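You operate a simulated robot arm through the tools that you are given. There is no shell and no other tool.

The job below is to be done with a simulated robot arm. You get a single attempt, and the scene is never put back.

Task
Check mesh squares 1 and 2 with the step gauge and stand the matching tag before each.
Fine: one step through means 40, two 50, three 60; gauge back in its stand, no tag before square 3.

The check looks at the end state, three seconds after you hand in, the way a careful person would. Anything else that was tipped, shoved, dropped, spilled or broken makes it a failure.

Robot
A 6-joint arm with a two-finger parallel gripper, fixed in place. Base frame: the origin is at the foot of the arm, x ahead of it, y to its left, z up; the work surface is at about z = 86. Units: cm, rad, N and s.
With the tool pointing down near the work surface it reaches from about 24 to 64 cm from the base axis. Its first joint turns from -1.152 to 1.152 rad. Payload 2.7 kg.
The TCP is the grasp point between the finger pads, 2.3 cm short of the fingertips. In the tool frame z runs along the fingers and y along their closing line. The gripper opens to 9.4 cm. The fingers are 3.8 cm wide and 1 cm thick; the gripper's body (5.4 by 9.6 cm) begins 3.9 cm behind the TCP.
Orientation is that of the tool frame in the base frame, as a unit quaternion [w, x, y, z]. With the fingers straight down and closing along the base's y, the tool's x points along the base's -x, its y along +y and its z along -z.

Tools
- The arm moves only by the tool play_rows. Its argument "steps" is a list that holds one entry, the list of rows, each a list of 7 numbers: the shift along the tool's x, y, z in cm, then the turn, a rotation vector about the tool's x, y, z in rad, then the gripper command, from -1 (shut) to 1 (fully open), values between in proportion. In form: [[[x, y, z, rx, ry, rz, jaw], ...]]. A call has 1 to 20 rows; each row is the pose to reach, as a shift and turn from the pose commanded when the call began, along the tool's axes at that moment. Each row takes 0.2 s and may step no farther than 5 cm and 0.15 rad from the row before; otherwise, or with a gripper value out of range, the whole call is refused. A pose out of reach is approached as far as the arm can. The call stops where the force on the tool passes 40 N (or 10 N more than at its start, if that is more) or the arm is blocked; 0.2 s more then pass. The fingers move at their own pace (about 4.5 cm/s each) and stop on an object; they squeeze with about 23 N. The grip force told is the motor's: it shows also when the fingers shut on nothing. Time passes only in rows, and 0.2 s behind the last, so rows that repeat a pose let the fingers close. It gives the time, the measured TCP pose, the force on the tool (base axes), the opening and the grip force at its end, in the units of the frame above (readings bear some noise), with the torque about the TCP (base axes, N m) and any sound that the robot's microphone picked up.
- Cameras (640 x 400 px; columns grow to the right, rows downward): "scene" is fixed at [7.25, -42.37, 141.71]; the picture's right is [0.82, -0.57, 0.00], its down [-0.25, -0.37, -0.89] and it looks along [0.51, 0.74, -0.45] (base axes); focal length 312 px, centre (320, 200). "wrist" rides on the gripper at [8.6, 1.6, -7.4] in the tool frame; the picture's right is [-0.18, 0.98, 0.00], its down [-0.58, -0.11, -0.81] and it looks along [-0.79, -0.15, 0.59] (tool axes); focal length 243 px, centre (320, 200). There is no depth. A picture from a camera that has moved, and an enlarged one, comes with that camera's place and axes in the base frame and with its lens.
- camera(camera): a new picture of that camera. The clock stands still meanwhile.
- enlarge(camera, box): a new picture of the part [left, top, right, bottom] of that camera's present view, enlarged. The clock stands still meanwhile.
- close_job(): hands the job in; it is judged then, once.

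Places have to be worked out from the pictures, the camera data and where the tool is seen. Open the gripper and draw the arm clear of the work before you hand the job in, unless the task says otherwise.

The tools are called after "Emit:" as name(argument=value, ...) on one line, values as JSON. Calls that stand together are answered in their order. play_rows: Moves the arm, as the interface text tells. Its arguments: {"type":"object","properties":{"steps":{"type":"array","items":{"type":"array","items":{"type":"array","items":{"type":"number"}}}}},"required":["steps"]} The other tools are called the same way: camera (camera) takes a picture; enlarge (camera, box) takes an enlarged picture of a part of a camera's view; close_job () hands the job in.

At the start:

```text
time: 0.0
position: [36.89, -1.6, 120.51]
tcp_rot: [0.001, 0.0, 1.0, 0.001]
wrist_force: [0.2, -0.2, -0.3]
moment: [0.02, 0.01, -0.01]
gripper_width: 9.41
finger_force: 0.1
```

scene: 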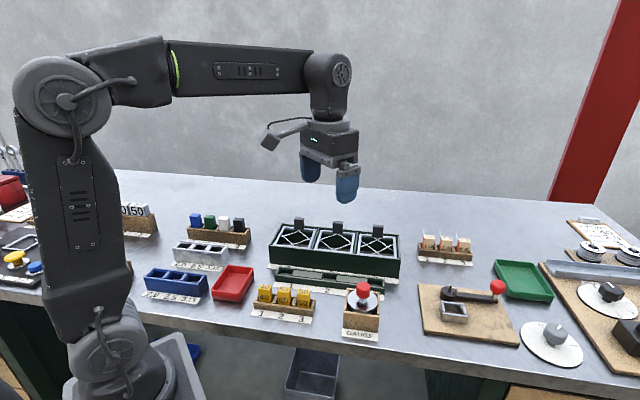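
wrist: 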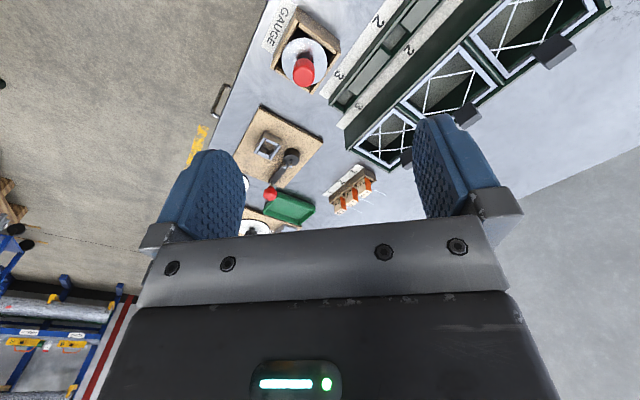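

I start by looking closely at the work area: the mesh frame, the gauge stand, and the tag racks.

Emit:
enlarge(camera="scene", box=[240, 200, 420, 350])

Emit:
enlarge(camera="scene", box=[100, 190, 260, 320])

Emit:
enlarge(camera="scene", box=[400, 200, 640, 380])

Emit:
enlarge(camera="scene", box=[320, 260, 400, 350])

```text
2.67 times, centred on (330, 275) of scene
camera zoom: at [7.25, -42.37, 141.71], right [0.82, -0.57, 0.0], down [-0.25, -0.37, -0.89], along [0.51, 0.74, -0.45], focal length 833 px, centre (293, 0)
```

zoom: 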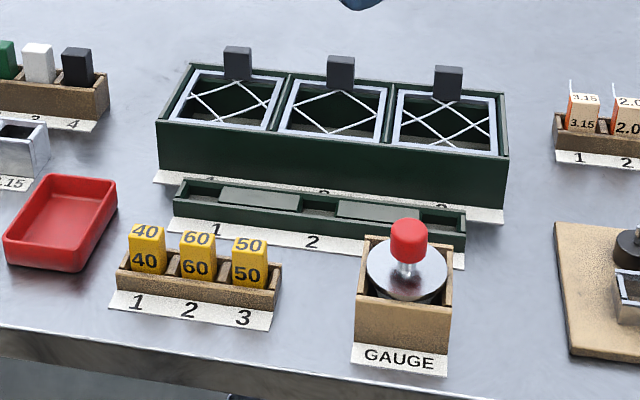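

```text
3.08 times, centred on (180, 255) of scene
camera zoom: at [7.25, -42.37, 141.71], right [0.82, -0.57, 0.0], down [-0.25, -0.37, -0.89], along [0.51, 0.74, -0.45], focal length 961 px, centre (751, 31)
```

zoom: 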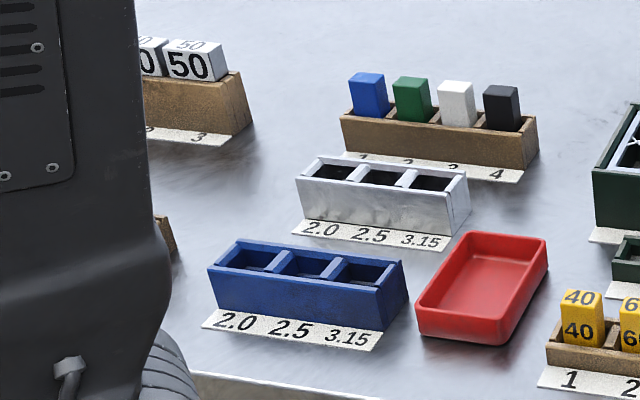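

```text
2.22 times, centred on (520, 290) of scene
camera zoom: at [7.25, -42.37, 141.71], right [0.82, -0.57, 0.0], down [-0.25, -0.37, -0.89], along [0.51, 0.74, -0.45], focal length 694 px, centre (-124, 0)
```

zoom: 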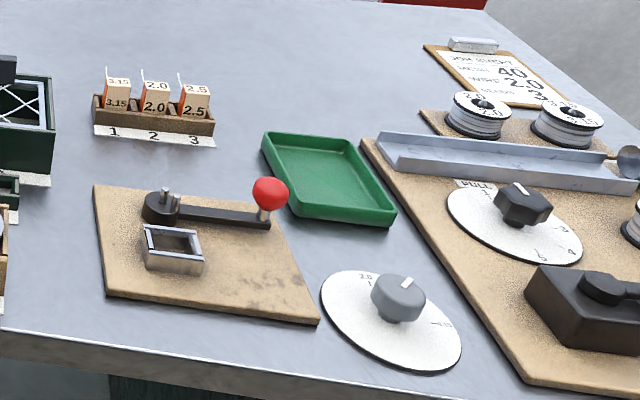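

```text
4.44 times, centred on (360, 305) of scene
camera zoom: at [7.25, -42.37, 141.71], right [0.82, -0.57, 0.0], down [-0.25, -0.37, -0.89], along [0.51, 0.74, -0.45], focal length 1389 px, centre (142, -267)
```

zoom: 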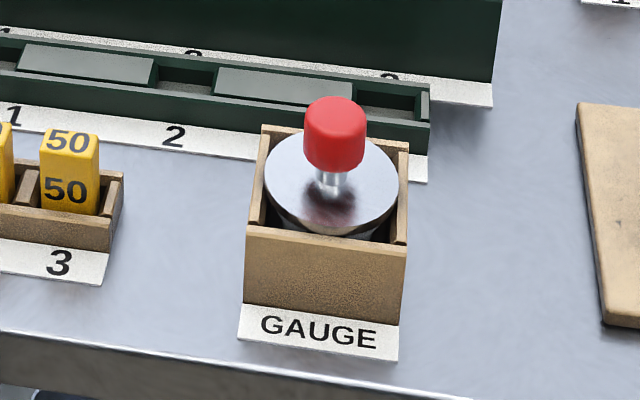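

The station sits turned about 45° from the base axes. The gauge stand is near (42,-6), and the frame runs roughly from (36,24) to (62,-1). I turn the tool about −46° around its z so the fingers close along the frame, then look with the wrist camera.

Emit:
play_rows(steps=[[[0, 0, 0, 0, 0, -0.14, 1], [0, 0, 0, 0, 0, -0.28, 1], [0, 0, 0, 0, 0, -0.42, 1], [0, 0, 0, 0, 0, -0.56, 1], [0, 0, 0, 0, 0, -0.7, 1], [0, 0, 0, 0, 0, -0.79, 1]]])

Emit:
camera(camera="wrist")

Emit:
camera(camera="scene")

```text
time: 1.4
position: [36.93, -1.67, 120.4]
tcp_rot: [0.0, -0.386, 0.922, 0.001]
wrist_force: [0.0, 0.3, 0.7]
moment: [-0.02, -0.01, 0.01]
gripper_width: 9.4
finger_force: 0.0
```

```text
taken
camera wrist: at [29.63, -6.78, 127.9], right [-0.57, 0.82, 0.0], down [0.49, 0.34, 0.81], along [0.66, 0.46, -0.59], focal length 243 px, centre (320, 200)
```

wrist: 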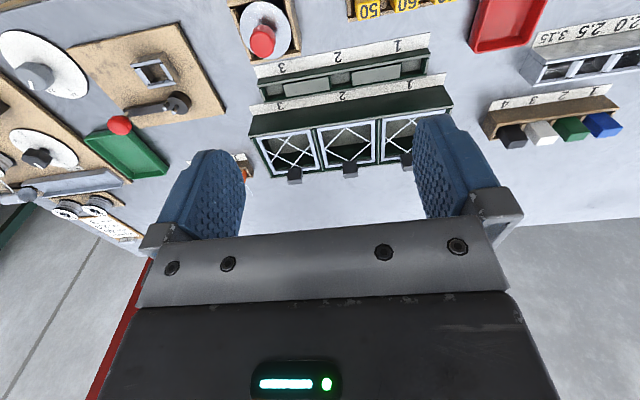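

```text
taken
```

scene: 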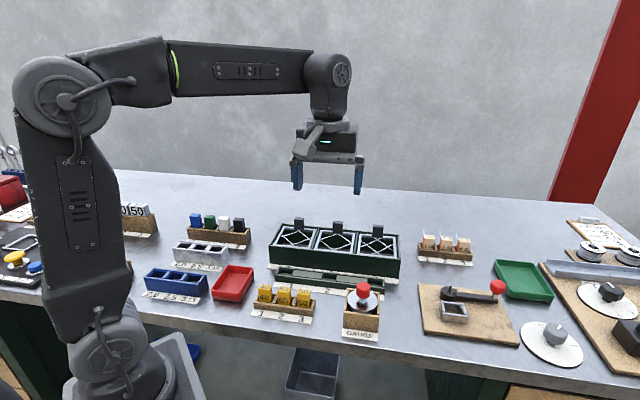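

The wrist picture shows the whole station upside-down. I enlarge parts of it to find the places of the rack, rail, gauge and frame.

Emit:
enlarge(camera="wrist", box=[230, 0, 470, 150])

Emit:
enlarge(camera="wrist", box=[230, 80, 430, 205])

Emit:
enlarge(camera="scene", box=[240, 205, 410, 311])

Emit:
enlarge(camera="scene", box=[240, 260, 400, 360])

```text
2.67 times, centred on (350, 75) of wrist
camera zoom: at [29.63, -6.78, 127.9], right [-0.57, 0.82, 0.0], down [0.49, 0.34, 0.81], along [0.66, 0.46, -0.59], focal length 647 px, centre (240, 533)
```

zoom: 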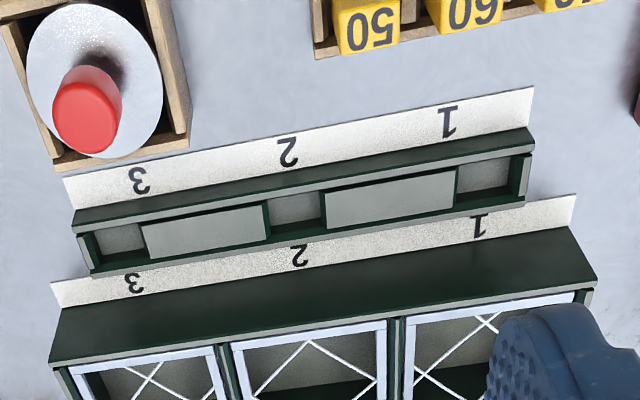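

```text
3.20 times, centred on (330, 142) of wrist
camera zoom: at [29.63, -6.78, 127.9], right [-0.57, 0.82, 0.0], down [0.49, 0.34, 0.81], along [0.66, 0.46, -0.59], focal length 776 px, centre (288, 384)
```

zoom: 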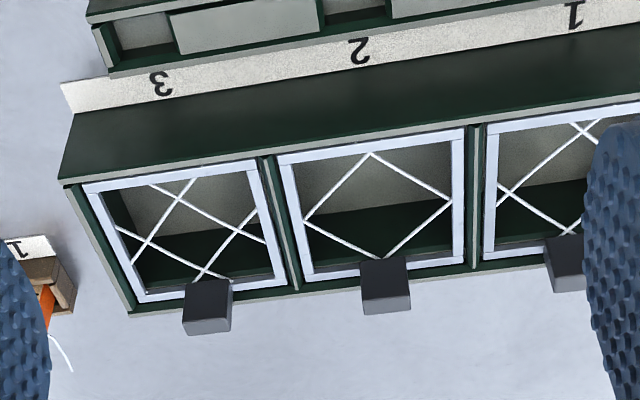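

```text
3.76 times, centred on (325, 258) of scene
camera zoom: at [7.25, -42.37, 141.71], right [0.82, -0.57, 0.0], down [-0.25, -0.37, -0.89], along [0.51, 0.74, -0.45], focal length 1176 px, centre (301, -18)
```

zoom: 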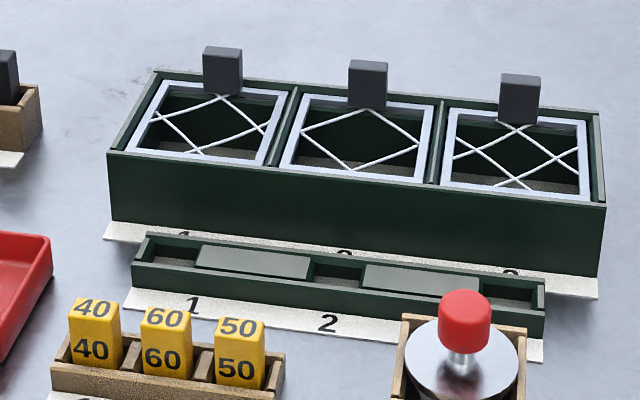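

```text
4.00 times, centred on (320, 310) of scene
camera zoom: at [7.25, -42.37, 141.71], right [0.82, -0.57, 0.0], down [-0.25, -0.37, -0.89], along [0.51, 0.74, -0.45], focal length 1250 px, centre (320, -240)
```

zoom: 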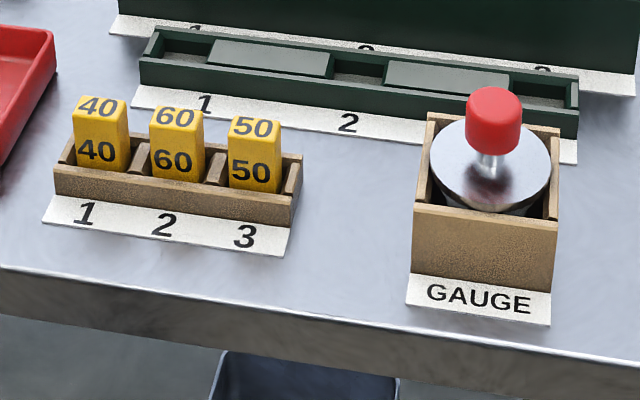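

Both cameras agree: the station's axes are at 45°, with the frame and rail centred at s≈25.9 along (0.707,−0.707). The gauge knob top is near (44,−5.2,95.7). I draw back and go lower to see the tags and gauge closely.

Emit:
play_rows(steps=[[[2, 0, 3, 0, 0, 0.005, 1], [4, 0, 6, 0, 0, 0.005, 1], [6, 0, 9, 0, 0, 0.005, 1], [8, 0, 12, 0, 0, 0.005, 1], [8, 0, 12, 0, 0, 0.005, 1]]])

Emit:
camera(camera="wrist")

Emit:
enlarge(camera="scene", box=[265, 210, 405, 280])

```text
time: 2.6
position: [31.18, -7.41, 108.67]
tcp_rot: [0.0, -0.382, 0.924, 0.0]
wrist_force: [-0.4, -0.1, 0.0]
moment: [-0.01, -0.02, 0.01]
gripper_width: 9.39
finger_force: 0.0
```

```text
taken
camera wrist: at [23.92, -12.49, 116.06], right [-0.56, 0.83, 0.0], down [0.49, 0.33, 0.81], along [0.67, 0.46, -0.59], focal length 243 px, centre (320, 200)
```

wrist: 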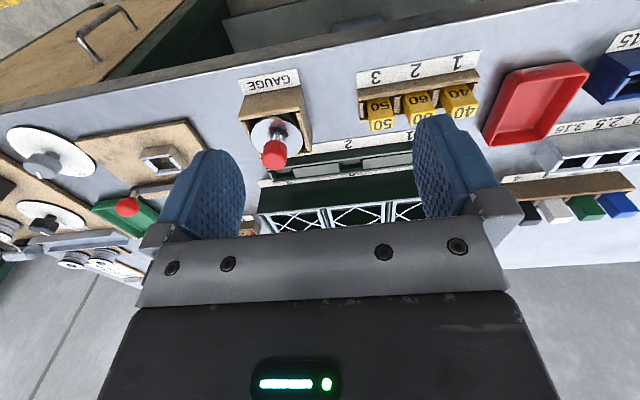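

```text
4.57 times, centred on (335, 245) of scene
camera zoom: at [7.24, -42.38, 141.71], right [0.82, -0.57, 0.0], down [-0.25, -0.37, -0.89], along [0.51, 0.74, -0.45], focal length 1428 px, centre (251, -6)
```

zoom: 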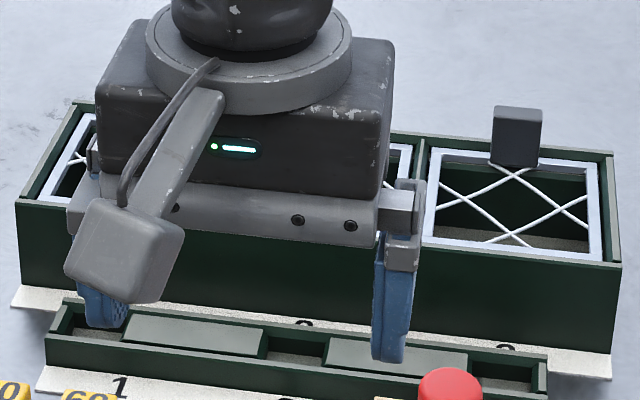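

Now I zoom into the wrist view for the tag rack, the gauge, and the frame.

Emit:
enlarge(camera="wrist", box=[340, 40, 500, 140])

Emit:
enlarge(camera="wrist", box=[230, 60, 390, 160])

Emit:
enlarge(camera="wrist", box=[240, 140, 440, 240])

```text
4.00 times, centred on (420, 90) of wrist
camera zoom: at [23.92, -12.49, 116.06], right [-0.56, 0.83, 0.0], down [0.49, 0.33, 0.81], along [0.67, 0.46, -0.59], focal length 970 px, centre (-80, 640)
```

zoom: 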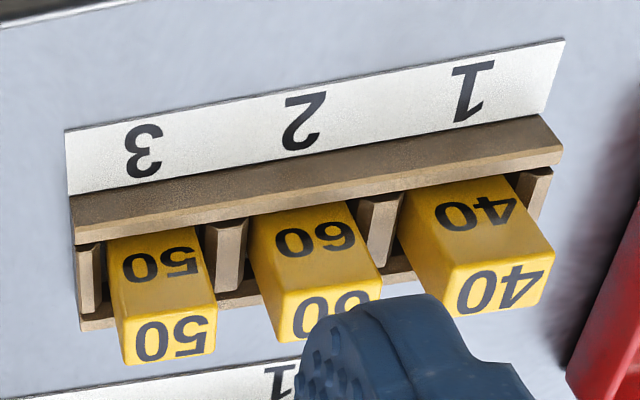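

```text
4.00 times, centred on (310, 110) of wrist
camera zoom: at [23.92, -12.49, 116.06], right [-0.56, 0.83, 0.0], down [0.49, 0.33, 0.81], along [0.67, 0.46, -0.59], focal length 970 px, centre (360, 560)
```

zoom: 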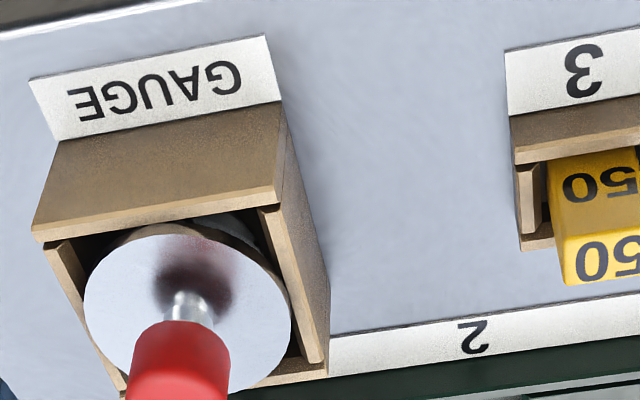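

```text
3.20 times, centred on (340, 190) of wrist
camera zoom: at [23.92, -12.49, 116.06], right [-0.56, 0.83, 0.0], down [0.49, 0.33, 0.81], along [0.67, 0.46, -0.59], focal length 776 px, centre (256, 232)
```

zoom: 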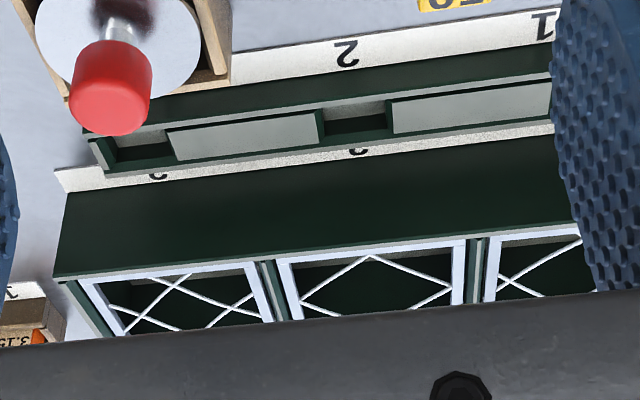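

I place the gauge axis at s≈34.8, w≈26.9, which is base (43.6,−5.6), with the knob top at z≈96. The tags stand at s≈12.4 (40), 17.0 (60) and 21.6 (50), all at w≈27.2 with tops near z≈91.3. I move above the gauge knob with the jaws open and check the alignment.

Emit:
play_rows(steps=[[[-2.6, -1.9, 1.5, 0, 0, 0, 1], [-5.2, -3.8, 3, 0, 0, 0, 1], [-7.8, -5.7, 4.5, 0, 0, 0, 1], [-10.1, -7.5, 6.0, 0, 0, 0, 1], [-10.1, -7.5, 6.0, 0, 0, 0, 1]]])

Emit:
enlarge(camera="scene", box=[280, 210, 440, 350])

Emit:
camera(camera="wrist")

```text
time: 3.8
position: [43.82, -5.53, 102.76]
tcp_rot: [0.0, -0.383, 0.924, -0.001]
wrist_force: [-0.1, 0.3, -0.6]
moment: [-0.01, -0.03, 0.01]
gripper_width: 9.4
finger_force: 0.0
```

```text
2.86 times, centred on (360, 280) of scene
camera zoom: at [7.25, -42.37, 141.71], right [0.82, -0.57, 0.0], down [-0.25, -0.37, -0.89], along [0.51, 0.74, -0.45], focal length 893 px, centre (206, -29)
```

zoom: 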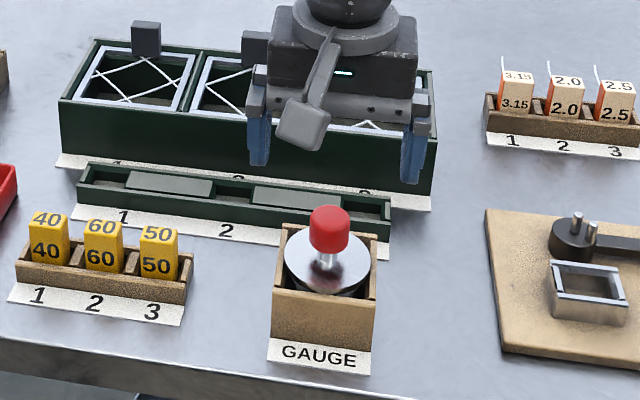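

```text
taken
camera wrist: at [36.47, -10.59, 110.08], right [-0.56, 0.83, 0.0], down [0.49, 0.33, 0.81], along [0.67, 0.46, -0.59], focal length 243 px, centre (320, 200)
```

wrist: 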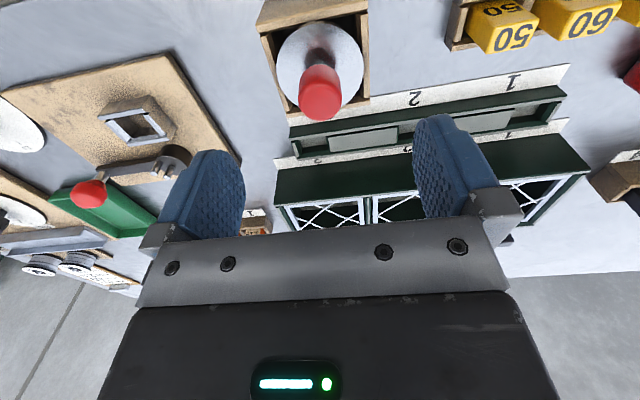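

The TCP axis should project to about (320,101) at knob-top height, and the knob appears right there. I zoom in to refine.

Emit:
enlarge(camera="wrist", box=[250, 0, 390, 130])

Emit:
enlarge(camera="scene", box=[330, 270, 400, 350])

```text
3.08 times, centred on (320, 65) of wrist
camera zoom: at [36.47, -10.59, 110.08], right [-0.56, 0.83, 0.0], down [0.49, 0.33, 0.81], along [0.67, 0.46, -0.59], focal length 746 px, centre (320, 615)
```

zoom: 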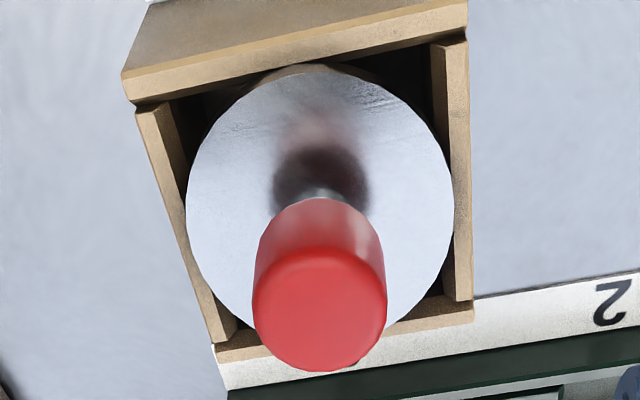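

```text
5.00 times, centred on (365, 310) of scene
camera zoom: at [7.25, -42.37, 141.71], right [0.82, -0.57, 0.0], down [-0.25, -0.37, -0.89], along [0.51, 0.74, -0.45], focal length 1562 px, centre (95, -350)
```

zoom: 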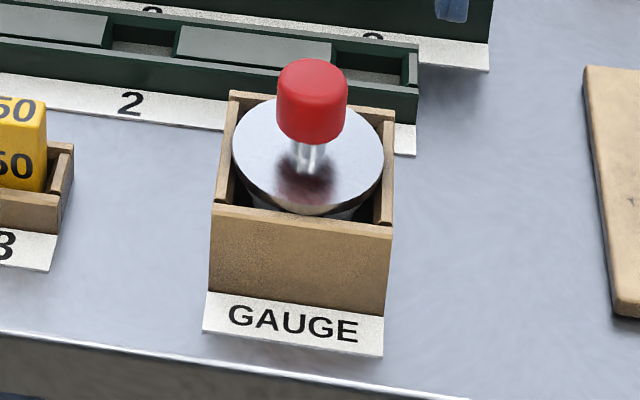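

The knob is centred under the tool axis (knob top ≈95.8, disc ≈91.7). I descend in steps to a TCP of about 95 and check before gripping.

Emit:
play_rows(steps=[[[0, 0, 2, 0, 0, 0, 1], [0, 0, 4, 0, 0, 0, 1], [0, 0, 6, 0, 0, 0, 1], [0, 0, 7, 0, 0, 0, 1], [0, 0, 7.6, 0, 0, 0, 1], [0, 0, 7.6, 0, 0, 0, 1]]])

Emit:
enlarge(camera="scene", box=[310, 240, 420, 350])

Emit:
camera(camera="wrist")

```text
time: 5.2
position: [43.77, -5.54, 95.0]
tcp_rot: [0.0, -0.383, 0.924, 0.0]
wrist_force: [-0.4, 0.0, -1.4]
moment: [0.02, 0.0, 0.01]
gripper_width: 9.43
finger_force: 0.1
```

```text
3.64 times, centred on (365, 295) of scene
camera zoom: at [7.25, -42.37, 141.71], right [0.82, -0.57, 0.0], down [-0.25, -0.37, -0.89], along [0.51, 0.74, -0.45], focal length 1136 px, centre (156, -146)
```

zoom: 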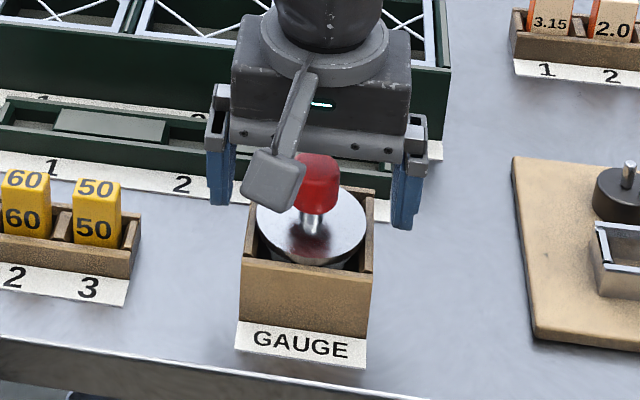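

```text
taken
camera wrist: at [36.52, -10.54, 102.34], right [-0.56, 0.83, 0.0], down [0.49, 0.33, 0.81], along [0.67, 0.46, -0.59], focal length 243 px, centre (320, 200)
```

wrist: 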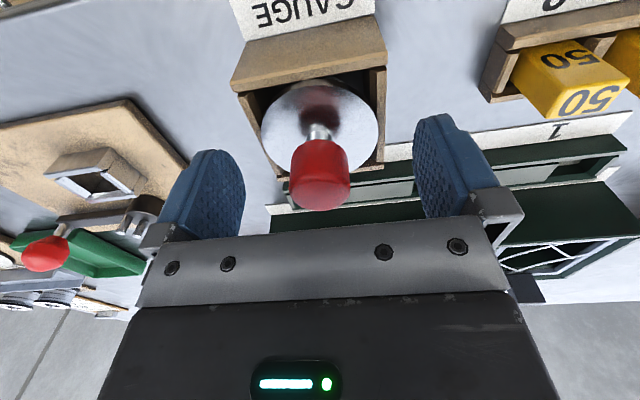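

The fingers straddle the knob with the tips just above the disc. I close the jaws on the knob.

Emit:
play_rows(steps=[[[0, 0, 0, 0, 0, 0, -1], [0, 0, 0, 0, 0, 0, -1], [0, 0, 0, 0, 0, 0, -1], [0, 0, 0, 0, 0, 0, -1], [0, 0, 0, 0, 0, 0, -1], [0, 0, 0, 0, 0, 0, -1], [0, 0, 0, 0, 0, 0, -1]]])

Emit:
enlarge(camera="scene", box=[310, 240, 420, 350])

```text
time: 6.8
position: [43.84, -5.59, 94.93]
tcp_rot: [0.0, -0.383, 0.924, 0.001]
wrist_force: [0.0, -0.6, -0.6]
moment: [-0.05, 0.09, 0.05]
gripper_width: 2.91
finger_force: 23.1
```

```text
3.64 times, centred on (365, 295) of scene
camera zoom: at [7.25, -42.38, 141.7], right [0.82, -0.57, 0.0], down [-0.25, -0.37, -0.89], along [0.51, 0.74, -0.45], focal length 1136 px, centre (156, -146)
```

zoom: 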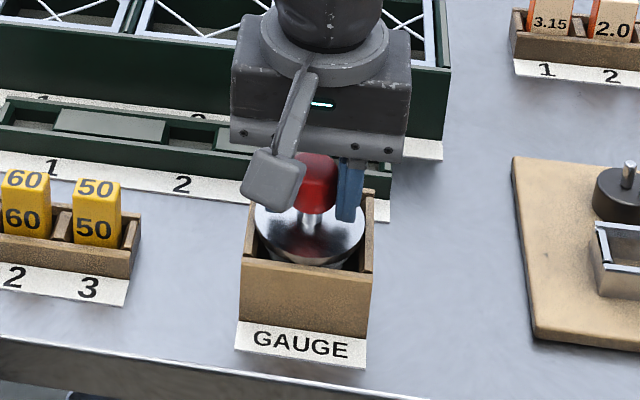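

The knob is held (2.91 cm, 23 N). I lift straight up about 12 cm and look at the gauge's steps.

Emit:
play_rows(steps=[[[0, 0, -1, 0, 0, 0, -1], [0, 0, -2, 0, 0, 0, -1], [0, 0, -3.5, 0, 0, 0, -1], [0, 0, -5, 0, 0, 0, -1], [0, 0, -7, 0, 0, 0, -1], [0, 0, -9, 0, 0, 0, -1], [0, 0, -11, 0, 0, 0, -1], [0, 0, -12, 0, 0, 0, -1], [0, 0, -12, 0, 0, 0, -1]]])

Emit:
enlarge(camera="scene", box=[310, 190, 430, 350])

Emit:
camera(camera="wrist")

```text
time: 8.8
position: [43.8, -5.59, 106.87]
tcp_rot: [0.0, -0.382, 0.924, 0.0]
wrist_force: [-0.6, -0.7, 0.0]
moment: [0.02, -0.02, -0.03]
gripper_width: 0.0
finger_force: 22.7
```

```text
2.50 times, centred on (370, 270) of scene
camera zoom: at [7.25, -42.37, 141.71], right [0.82, -0.57, 0.0], down [-0.25, -0.37, -0.89], along [0.51, 0.74, -0.45], focal length 781 px, centre (195, 25)
```

zoom: 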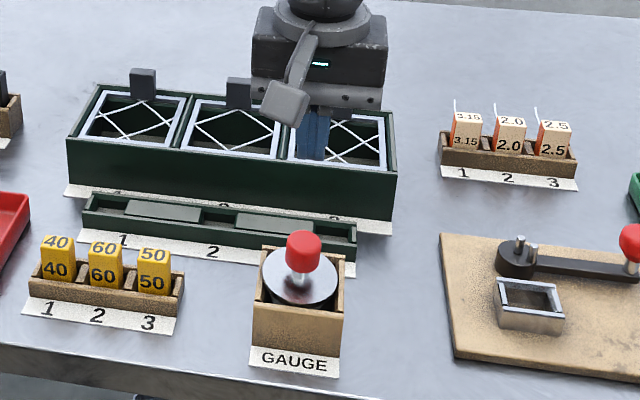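

```text
taken
camera wrist: at [36.48, -10.66, 114.34], right [-0.56, 0.83, 0.0], down [0.49, 0.33, 0.81], along [0.67, 0.46, -0.59], focal length 243 px, centre (320, 200)
```

wrist: 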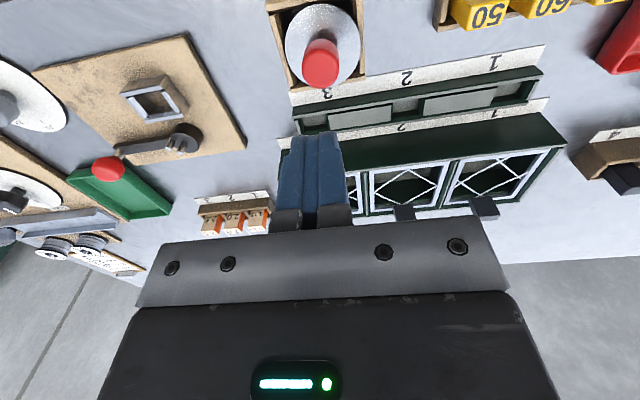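

The jaws shut to 0: the knob slipped out and the gauge stayed in its stand. I look closely at whether it moved and at the knob's shape.

Emit:
enlarge(camera="wrist", box=[250, 0, 390, 100])

Emit:
enlarge(camera="scene", box=[330, 270, 400, 350])

```text
4.00 times, centred on (320, 50) of wrist
camera zoom: at [36.48, -10.66, 114.34], right [-0.56, 0.83, 0.0], down [0.49, 0.33, 0.81], along [0.67, 0.46, -0.59], focal length 970 px, centre (320, 800)
```

zoom: 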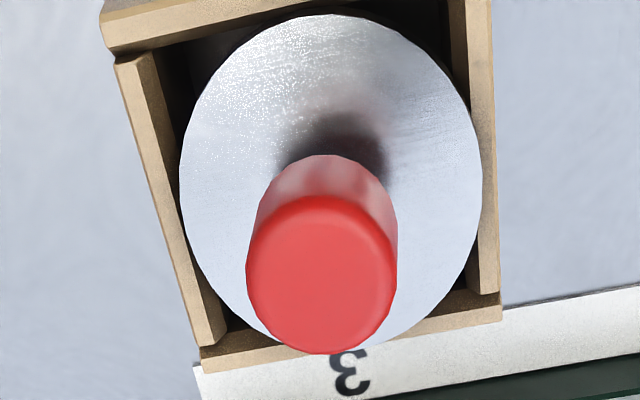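

```text
5.00 times, centred on (365, 310) of scene
camera zoom: at [7.25, -42.37, 141.71], right [0.82, -0.57, 0.0], down [-0.25, -0.37, -0.89], along [0.51, 0.74, -0.45], focal length 1562 px, centre (95, -350)
```

zoom: 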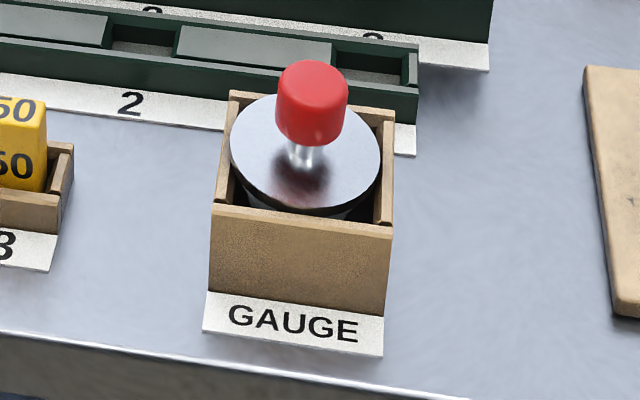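

The gauge barely moved (it may be slightly tilted in its stand). I'll regrip a little lower, closer to the disc, and then lift very slowly while watching force and width.

Emit:
play_rows(steps=[[[0, 0, 0, 0, 0, 0, 1], [0, 0, 0, 0, 0, 0, 1], [0, 0, 0, 0, 0, 0, 1], [0, 0, 0, 0, 0, 0, 1], [0, 0, 0, 0, 0, 0, 1], [0, 0, 2, 0, 0, 0, 1], [0, 0, 4, 0, 0, 0, 1], [0, 0, 6, 0, 0, 0, 1], [0, 0, 8, 0, 0, 0, 1], [0, 0, 10, 0, 0, 0, 1], [0, 0, 11, 0, 0, 0, 1], [0, 0, 12, 0, 0, 0, 1], [0, 0, 12.4, 0, 0, 0, 1], [0, 0, 12.4, 0, 0, 0, 1]]])

Emit:
enlarge(camera="scene", box=[320, 250, 410, 340])

Emit:
enlarge(camera="wrist", box=[220, 60, 420, 220])

```text
time: 11.8
position: [43.71, -5.46, 94.64]
tcp_rot: [0.0, -0.382, 0.924, 0.0]
wrist_force: [-0.3, -0.2, -0.8]
moment: [0.02, -0.02, 0.02]
gripper_width: 9.43
finger_force: 0.1
```

```text
4.44 times, centred on (365, 295) of scene
camera zoom: at [7.25, -42.37, 141.71], right [0.82, -0.57, 0.0], down [-0.25, -0.37, -0.89], along [0.51, 0.74, -0.45], focal length 1389 px, centre (120, -222)
```

zoom: 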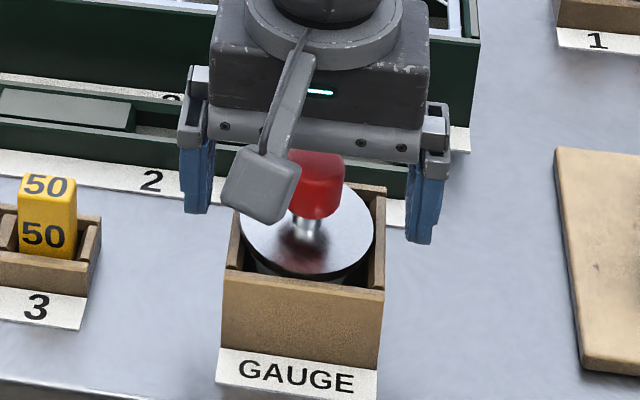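

```text
2.50 times, centred on (320, 140) of wrist
camera zoom: at [36.41, -10.58, 101.98], right [-0.56, 0.83, 0.0], down [0.49, 0.33, 0.81], along [0.67, 0.46, -0.59], focal length 606 px, centre (320, 350)
```

zoom: 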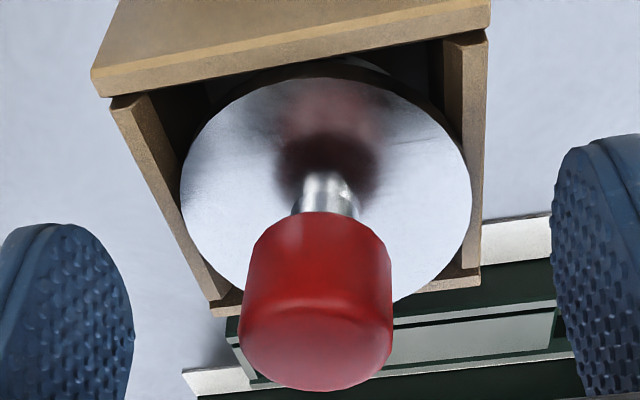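

The gauge is tilted a few degrees; gripping between flat pads should straighten it. I close again at this lower height and then lift by small amounts.

Emit:
play_rows(steps=[[[0, 0, 0, 0, 0, 0, -1], [0, 0, 0, 0, 0, 0, -1], [0, 0, 0, 0, 0, 0, -1], [0, 0, 0, 0, 0, 0, -1], [0, 0, 0, 0, 0, 0, -1], [0, 0, 0, 0, 0, 0, -1], [0, 0, 0, 0, 0, 0, -1]]])

Emit:
play_rows(steps=[[[0, 0, -0.1, 0, 0, 0, -1], [0, 0, -0.2, 0, 0, 0, -1], [0, 0, -0.3, 0, 0, 0, -1], [0, 0, -0.4, 0, 0, 0, -1], [0, 0, -0.5, 0, 0, 0, -1]]])

Emit:
enlarge(camera="scene", box=[320, 250, 410, 340])

Emit:
enlarge(camera="wrist", box=[220, 60, 420, 220])

```text
time: 13.4
position: [43.83, -5.66, 94.64]
tcp_rot: [0.0, -0.383, 0.924, -0.001]
wrist_force: [4.5, -3.4, 3.0]
moment: [-0.03, -0.02, -0.07]
gripper_width: 2.93
finger_force: 22.8
```

```text
time: 14.6
position: [43.76, -5.6, 94.87]
tcp_rot: [0.0, -0.383, 0.924, 0.0]
wrist_force: [-0.3, -0.2, -3.5]
moment: [0.0, 0.03, -0.04]
gripper_width: 2.89
finger_force: 23.1
```

```text
4.44 times, centred on (365, 295) of scene
camera zoom: at [7.25, -42.38, 141.71], right [0.82, -0.57, 0.0], down [-0.25, -0.37, -0.89], along [0.51, 0.74, -0.45], focal length 1389 px, centre (120, -222)
```

zoom: 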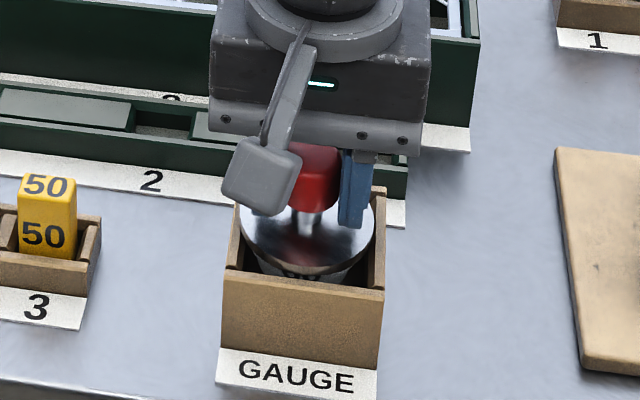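

```text
2.50 times, centred on (320, 140) of wrist
camera zoom: at [36.43, -10.59, 102.4], right [-0.56, 0.83, 0.0], down [0.49, 0.33, 0.81], along [0.67, 0.46, -0.59], focal length 606 px, centre (320, 350)
```

zoom: 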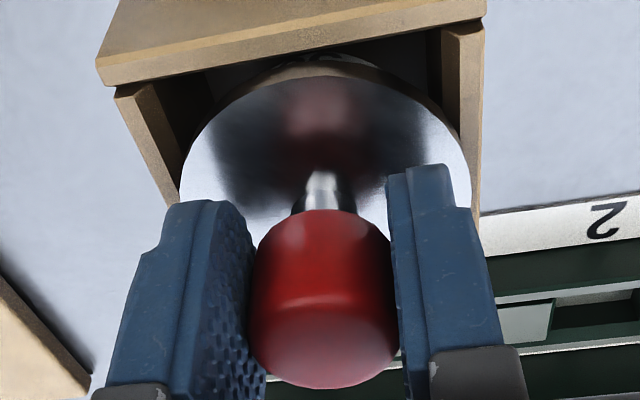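

A load of about 3.5 N shows on the tool, so the gauge may be coming along. I keep lifting slowly.

Emit:
play_rows(steps=[[[0, 0, -0.1, 0, 0, 0, -1], [0, 0, -0.2, 0, 0, 0, -1], [0, 0, -0.3, 0, 0, 0, -1], [0, 0, -0.4, 0, 0, 0, -1], [0, 0, -0.5, 0, 0, 0, -1], [0, 0, -0.6, 0, 0, 0, -1], [0, 0, -0.7, 0, 0, 0, -1], [0, 0, -0.8, 0, 0, 0, -1]]])

Emit:
enlarge(camera="scene", box=[320, 250, 410, 340])

Emit:
enlarge(camera="wrist", box=[220, 60, 420, 220])

```text
time: 16.4
position: [43.9, -5.42, 95.64]
tcp_rot: [0.0, -0.383, 0.924, 0.001]
wrist_force: [-0.4, -0.2, -1.7]
moment: [-0.03, -0.01, -0.02]
gripper_width: 2.94
finger_force: 23.0
```

```text
4.44 times, centred on (365, 295) of scene
camera zoom: at [7.25, -42.38, 141.71], right [0.82, -0.57, 0.0], down [-0.25, -0.37, -0.89], along [0.51, 0.74, -0.45], focal length 1389 px, centre (120, -222)
```

zoom: 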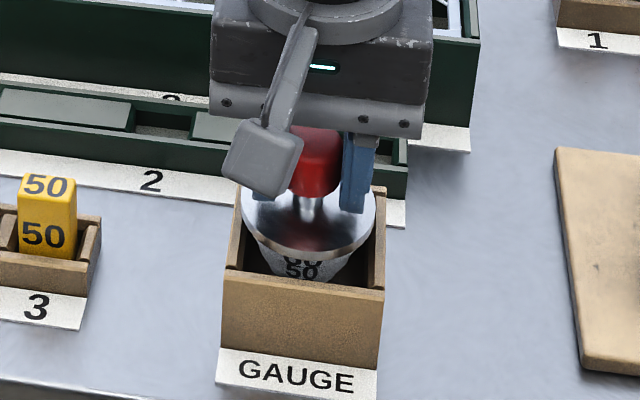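

```text
2.50 times, centred on (320, 140) of wrist
camera zoom: at [36.51, -10.5, 103.23], right [-0.56, 0.83, 0.0], down [0.49, 0.33, 0.81], along [0.67, 0.46, -0.59], focal length 606 px, centre (320, 350)
```

zoom: 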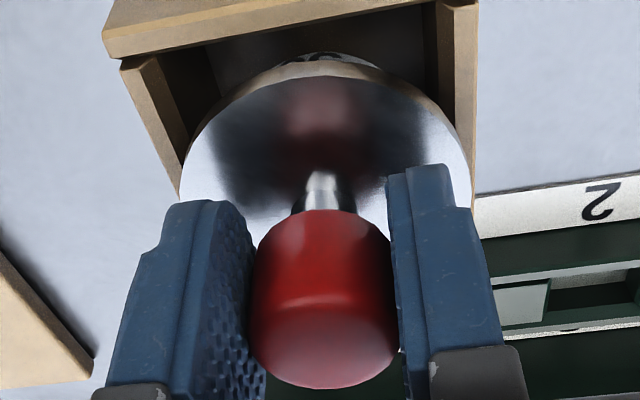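

The gauge rises with the gripper now, and step marks "60" and "50" have come into view. I continue slowly upward.

Emit:
play_rows(steps=[[[0, 0, -0.15, 0, 0, 0, -1], [0, 0, -0.3, 0, 0, 0, -1], [0, 0, -0.5, 0, 0, 0, -1], [0, 0, -0.7, 0, 0, 0, -1], [0, 0, -0.9, 0, 0, 0, -1], [0, 0, -1.1, 0, 0, 0, -1], [0, 0, -1.3, 0, 0, 0, -1], [0, 0, -1.5, 0, 0, 0, -1], [0, 0, -1.7, 0, 0, 0, -1], [0, 0, -1.9, 0, 0, 0, -1], [0, 0, -2.1, 0, 0, 0, -1], [0, 0, -2.25, 0, 0, 0, -1], [0, 0, -2.4, 0, 0, 0, -1], [0, 0, -2.5, 0, 0, 0, -1]]])

Emit:
enlarge(camera="scene", box=[320, 235, 410, 325])

Emit:
enlarge(camera="wrist", box=[220, 60, 420, 220])

```text
time: 19.4
position: [43.7, -5.41, 98.2]
tcp_rot: [0.001, -0.383, 0.924, 0.0]
wrist_force: [0.7, 0.1, -2.0]
moment: [-0.02, 0.01, 0.03]
gripper_width: 2.91
finger_force: 23.2
```

```text
4.44 times, centred on (365, 280) of scene
camera zoom: at [7.25, -42.38, 141.71], right [0.82, -0.57, 0.0], down [-0.25, -0.37, -0.89], along [0.51, 0.74, -0.45], focal length 1389 px, centre (120, -156)
```

zoom: 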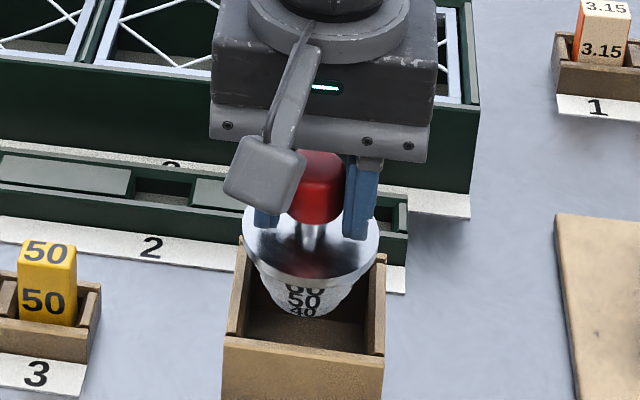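

```text
2.50 times, centred on (320, 140) of wrist
camera zoom: at [36.46, -10.51, 105.72], right [-0.56, 0.83, 0.0], down [0.49, 0.33, 0.81], along [0.67, 0.46, -0.59], focal length 606 px, centre (320, 350)
```

zoom: 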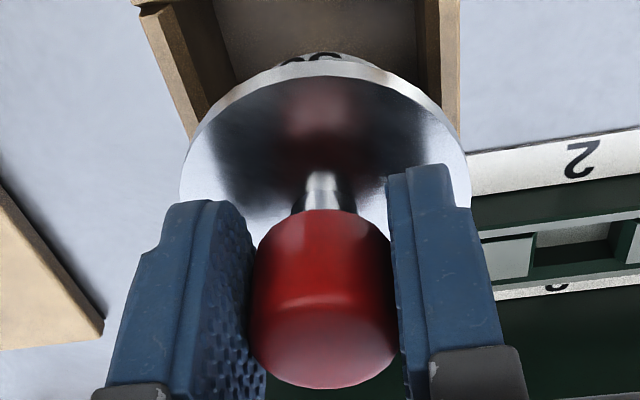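

The gauge hangs securely, with its bands marked 60/50/40 from top to bottom. I lift it further to see the whole profile.

Emit:
play_rows(steps=[[[0, 0, -0.15, 0, 0, 0, -1], [0, 0, -0.35, 0, 0, 0, -1], [0, 0, -0.65, 0, 0, 0, -1], [0, 0, -1.0, 0, 0, 0, -1], [0, 0, -1.4, 0, 0, 0, -1], [0, 0, -1.8, 0, 0, 0, -1], [0, 0, -2.2, 0, 0, 0, -1], [0, 0, -2.6, 0, 0, 0, -1], [0, 0, -3.0, 0, 0, 0, -1], [0, 0, -3.4, 0, 0, 0, -1], [0, 0, -3.8, 0, 0, 0, -1], [0, 0, -4.2, 0, 0, 0, -1], [0, 0, -4.6, 0, 0, 0, -1], [0, 0, -5.0, 0, 0, 0, -1], [0, 0, -5.4, 0, 0, 0, -1], [0, 0, -5.8, 0, 0, 0, -1], [0, 0, -6.1, 0, 0, 0, -1], [0, 0, -6.3, 0, 0, 0, -1], [0, 0, -6.4, 0, 0, 0, -1]]])

Emit:
enlarge(camera="scene", box=[320, 200, 410, 290])

Emit:
enlarge(camera="wrist", box=[220, 60, 420, 220])

```text
time: 23.4
position: [43.86, -5.54, 104.75]
tcp_rot: [0.0, -0.382, 0.924, 0.001]
wrist_force: [-0.4, 0.7, -3.1]
moment: [0.03, -0.01, 0.0]
gripper_width: 2.93
finger_force: 22.9
```

```text
4.44 times, centred on (365, 245) of scene
camera zoom: at [7.25, -42.38, 141.71], right [0.82, -0.57, 0.0], down [-0.25, -0.37, -0.89], along [0.51, 0.74, -0.45], focal length 1389 px, centre (120, 0)
```

zoom: 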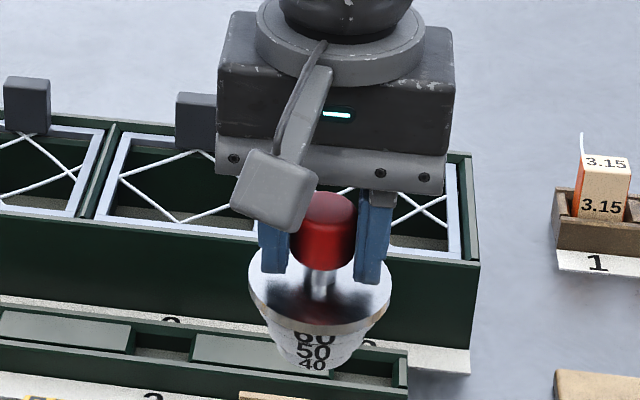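

```text
2.50 times, centred on (320, 140) of wrist
camera zoom: at [36.48, -10.54, 112.15], right [-0.56, 0.83, 0.0], down [0.49, 0.33, 0.81], along [0.67, 0.46, -0.59], focal length 606 px, centre (320, 350)
```

zoom: 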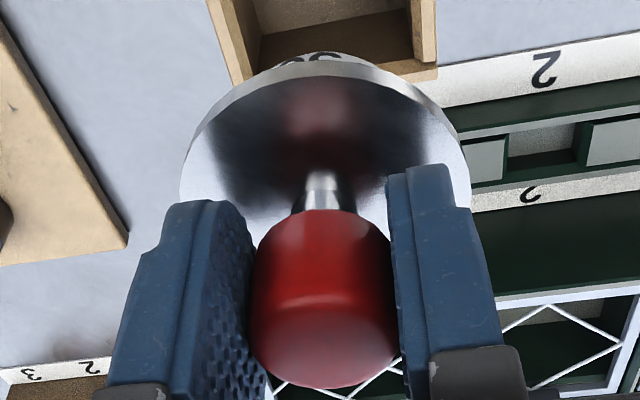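

I zoom closely on the gauge's stepped part to measure its step heights.

Emit:
enlarge(camera="scene", box=[350, 240, 414, 290])

Emit:
camera(camera="scene")

```text
8.00 times, centred on (382, 265) of scene
camera zoom: at [7.25, -42.38, 141.71], right [0.82, -0.57, 0.0], down [-0.25, -0.37, -0.89], along [0.51, 0.74, -0.45], focal length 2499 px, centre (-176, -320)
```

zoom: 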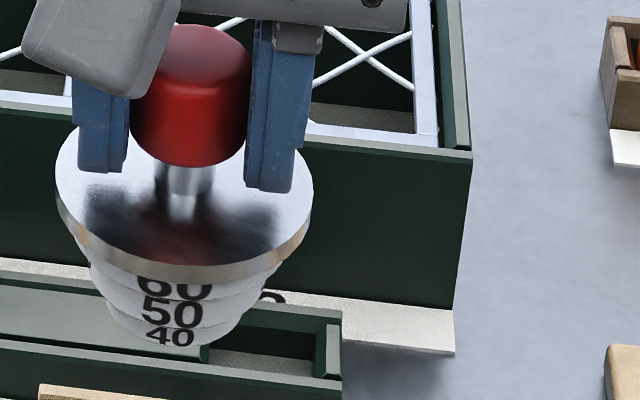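

```text
taken
```

scene: 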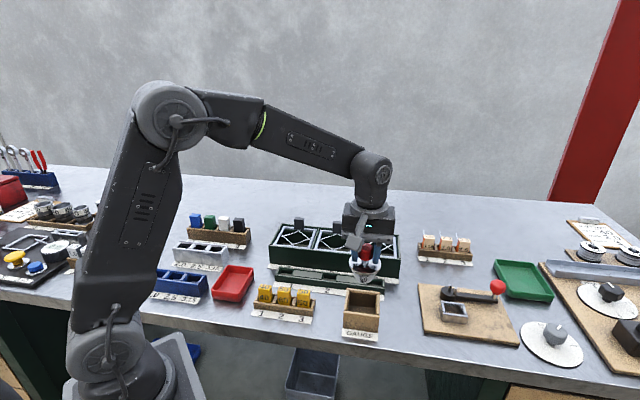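

The steps look about 1 cm tall each (diameters ≈3.1, 4 and 5 cm) under a 6.5 cm flange, with the bottom ≈6.2 cm below the TCP. I carry the gauge smoothly toward square 1, stopping short so I can view its mesh.

Emit:
play_rows(steps=[[[-0.1, 0.2, -0.1, 0, 0, 0, -1], [-0.3, 0.6, -0.2, 0, 0, 0, -1], [-0.6, 1.2, -0.3, 0, 0, 0, -1], [-1.0, 2.0, -0.4, 0, 0, 0, -1], [-1.4, 2.8, -0.5, 0, 0, 0, -1], [-1.8, 3.6, -0.5, 0, 0, 0, -1], [-2.2, 4.4, -0.5, 0, 0, 0, -1], [-2.6, 5.2, -0.5, 0, 0, 0, -1], [-3.0, 6.0, -0.5, 0, 0, 0, -1], [-3.4, 6.8, -0.5, 0, 0, 0, -1], [-3.8, 7.6, -0.5, 0, 0, 0, -1], [-4.2, 8.4, -0.5, 0, 0, 0, -1], [-4.6, 9.2, -0.5, 0, 0, 0, -1], [-5.0, 10.0, -0.5, 0, 0, 0, -1], [-5.4, 10.8, -0.5, 0, 0, 0, -1], [-5.7, 11.4, -0.5, 0, 0, 0, -1], [-5.9, 11.8, -0.5, 0, 0, 0, -1], [-6.0, 12.0, -0.5, 0, 0, 0, -1]]])

Emit:
camera(camera="wrist")

Emit:
enlarge(camera="scene", box=[250, 200, 410, 300])

```text
time: 27.2
position: [39.59, 7.33, 105.07]
tcp_rot: [0.0, -0.383, 0.924, -0.001]
wrist_force: [0.0, 0.4, -2.3]
moment: [0.01, 0.03, -0.01]
gripper_width: 2.94
finger_force: 22.8
```

```text
taken
camera wrist: at [32.17, 2.19, 112.61], right [-0.56, 0.83, 0.0], down [0.49, 0.33, 0.81], along [0.67, 0.46, -0.59], focal length 243 px, centre (320, 200)
```

wrist: 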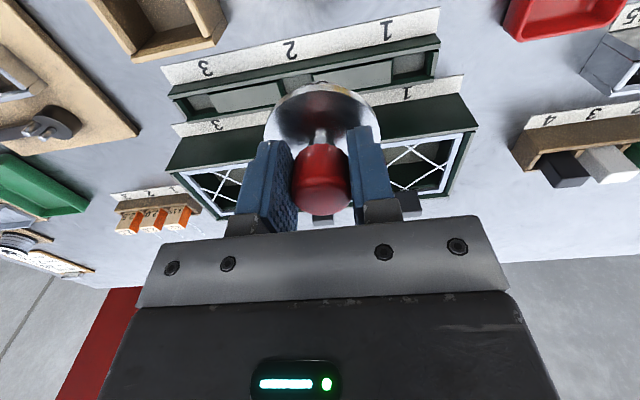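

```text
4.00 times, centred on (330, 250) of scene
camera zoom: at [7.25, -42.37, 141.71], right [0.82, -0.57, 0.0], down [-0.25, -0.37, -0.89], along [0.51, 0.74, -0.45], focal length 1250 px, centre (280, 0)
```

zoom: 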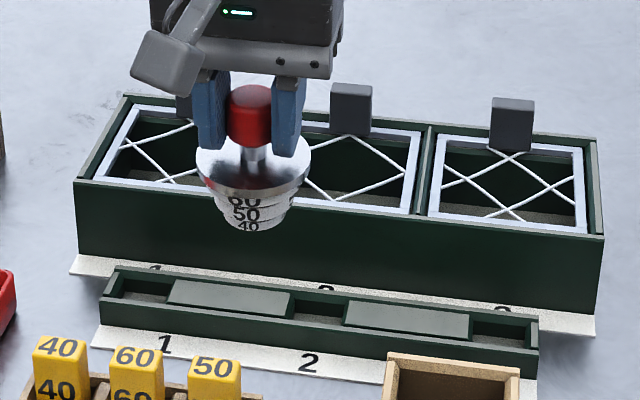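

Square 1's mesh is partly visible to the right of the gauge. I zoom on it and on the rail.

Emit:
enlarge(camera="wrist", box=[360, 100, 500, 220])

Emit:
enlarge(camera="wrist", box=[160, 0, 480, 200])

```text
3.33 times, centred on (430, 160) of wrist
camera zoom: at [32.17, 2.19, 112.61], right [-0.56, 0.83, 0.0], down [0.49, 0.33, 0.81], along [0.67, 0.46, -0.59], focal length 809 px, centre (-47, 333)
```

zoom: 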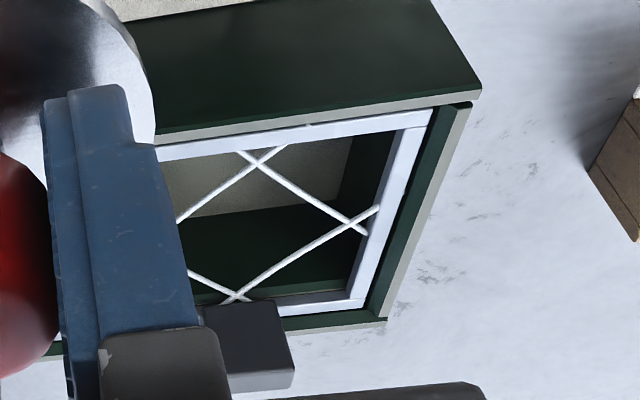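

```text
2.00 times, centred on (320, 100) of wrist
camera zoom: at [32.17, 2.19, 112.61], right [-0.56, 0.83, 0.0], down [0.49, 0.33, 0.81], along [0.67, 0.46, -0.59], focal length 485 px, centre (320, 400)
```

zoom: 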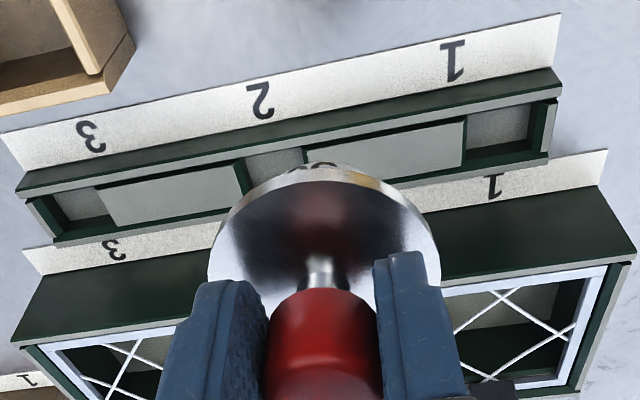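

Estimated mesh openings are about 5 cm for square 1 (centre s≈14.35, w≈48.15) and about 6 cm for square 2 (centre s≈25.95, w≈48.1). I move the gauge above square 1 at a safe height for the physical check.

Emit:
play_rows(steps=[[[-0.2, 0.1, 0, 0, 0, 0, -1], [-0.7, 0.4, 0, 0, 0, 0, -1], [-1.4, 0.8, 0, 0, 0, 0, -1], [-2.3, 1.3, 0, 0, 0, 0, -1], [-3.2, 1.8, 0, 0, 0, 0, -1], [-4.1, 2.3, 0, 0, 0, 0, -1], [-5.0, 2.85, 0, 0, 0, 0, -1], [-5.9, 3.35, 0, 0, 0, 0, -1], [-6.8, 3.85, 0, 0, 0, 0, -1], [-7.7, 4.35, 0, 0, 0, 0, -1], [-8.6, 4.9, 0, 0, 0, 0, -1], [-9.5, 5.4, 0, 0, 0, 0, -1], [-10.4, 5.9, 0, 0, 0, 0, -1], [-11.3, 6.4, 0, 0, 0, 0, -1], [-12.2, 6.9, 0, 0, 0, 0, -1], [-13.1, 7.4, 0, 0, 0, 0, -1], [-13.9, 7.9, 0, 0, 0, 0, -1], [-14.5, 8.2, 0, 0, 0, 0, -1], [-14.8, 8.4, 0, 0, 0, 0, -1], [-14.8, 8.4, 0, 0, 0, 0, -1]]])

Emit:
camera(camera="wrist")

Emit:
enlarge(camera="scene", box=[250, 190, 346, 250])

```text
time: 31.4
position: [44.04, 23.61, 105.22]
tcp_rot: [0.0, -0.382, 0.924, 0.0]
wrist_force: [0.8, 0.2, -2.2]
moment: [0.02, 0.03, 0.0]
gripper_width: 2.92
finger_force: 23.0
```

```text
taken
camera wrist: at [36.62, 18.54, 112.62], right [-0.56, 0.83, 0.0], down [0.49, 0.33, 0.81], along [0.67, 0.46, -0.59], focal length 243 px, centre (320, 200)
```

wrist: 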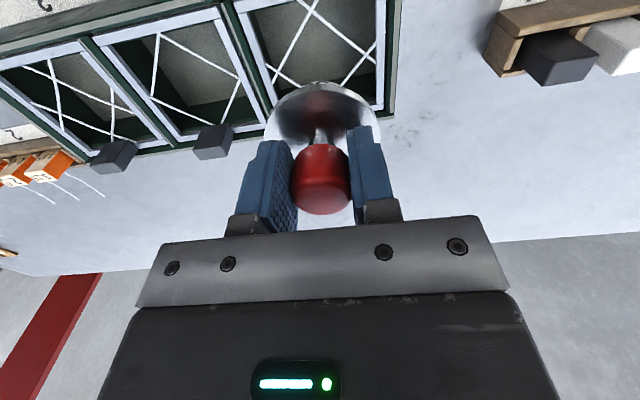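

```text
6.67 times, centred on (298, 220) of scene
camera zoom: at [7.25, -42.37, 141.71], right [0.82, -0.57, 0.0], down [-0.25, -0.37, -0.89], along [0.51, 0.74, -0.45], focal length 2083 px, centre (467, 67)
```

zoom: 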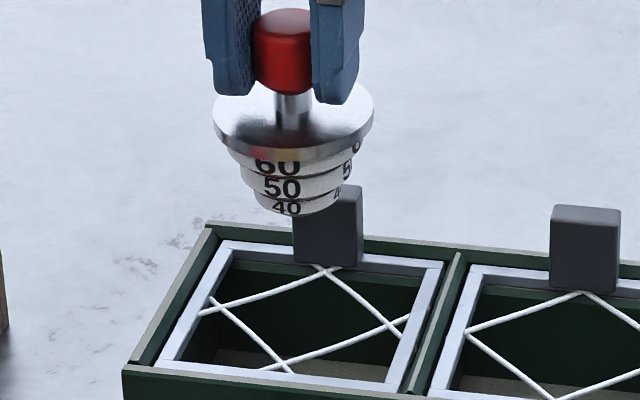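

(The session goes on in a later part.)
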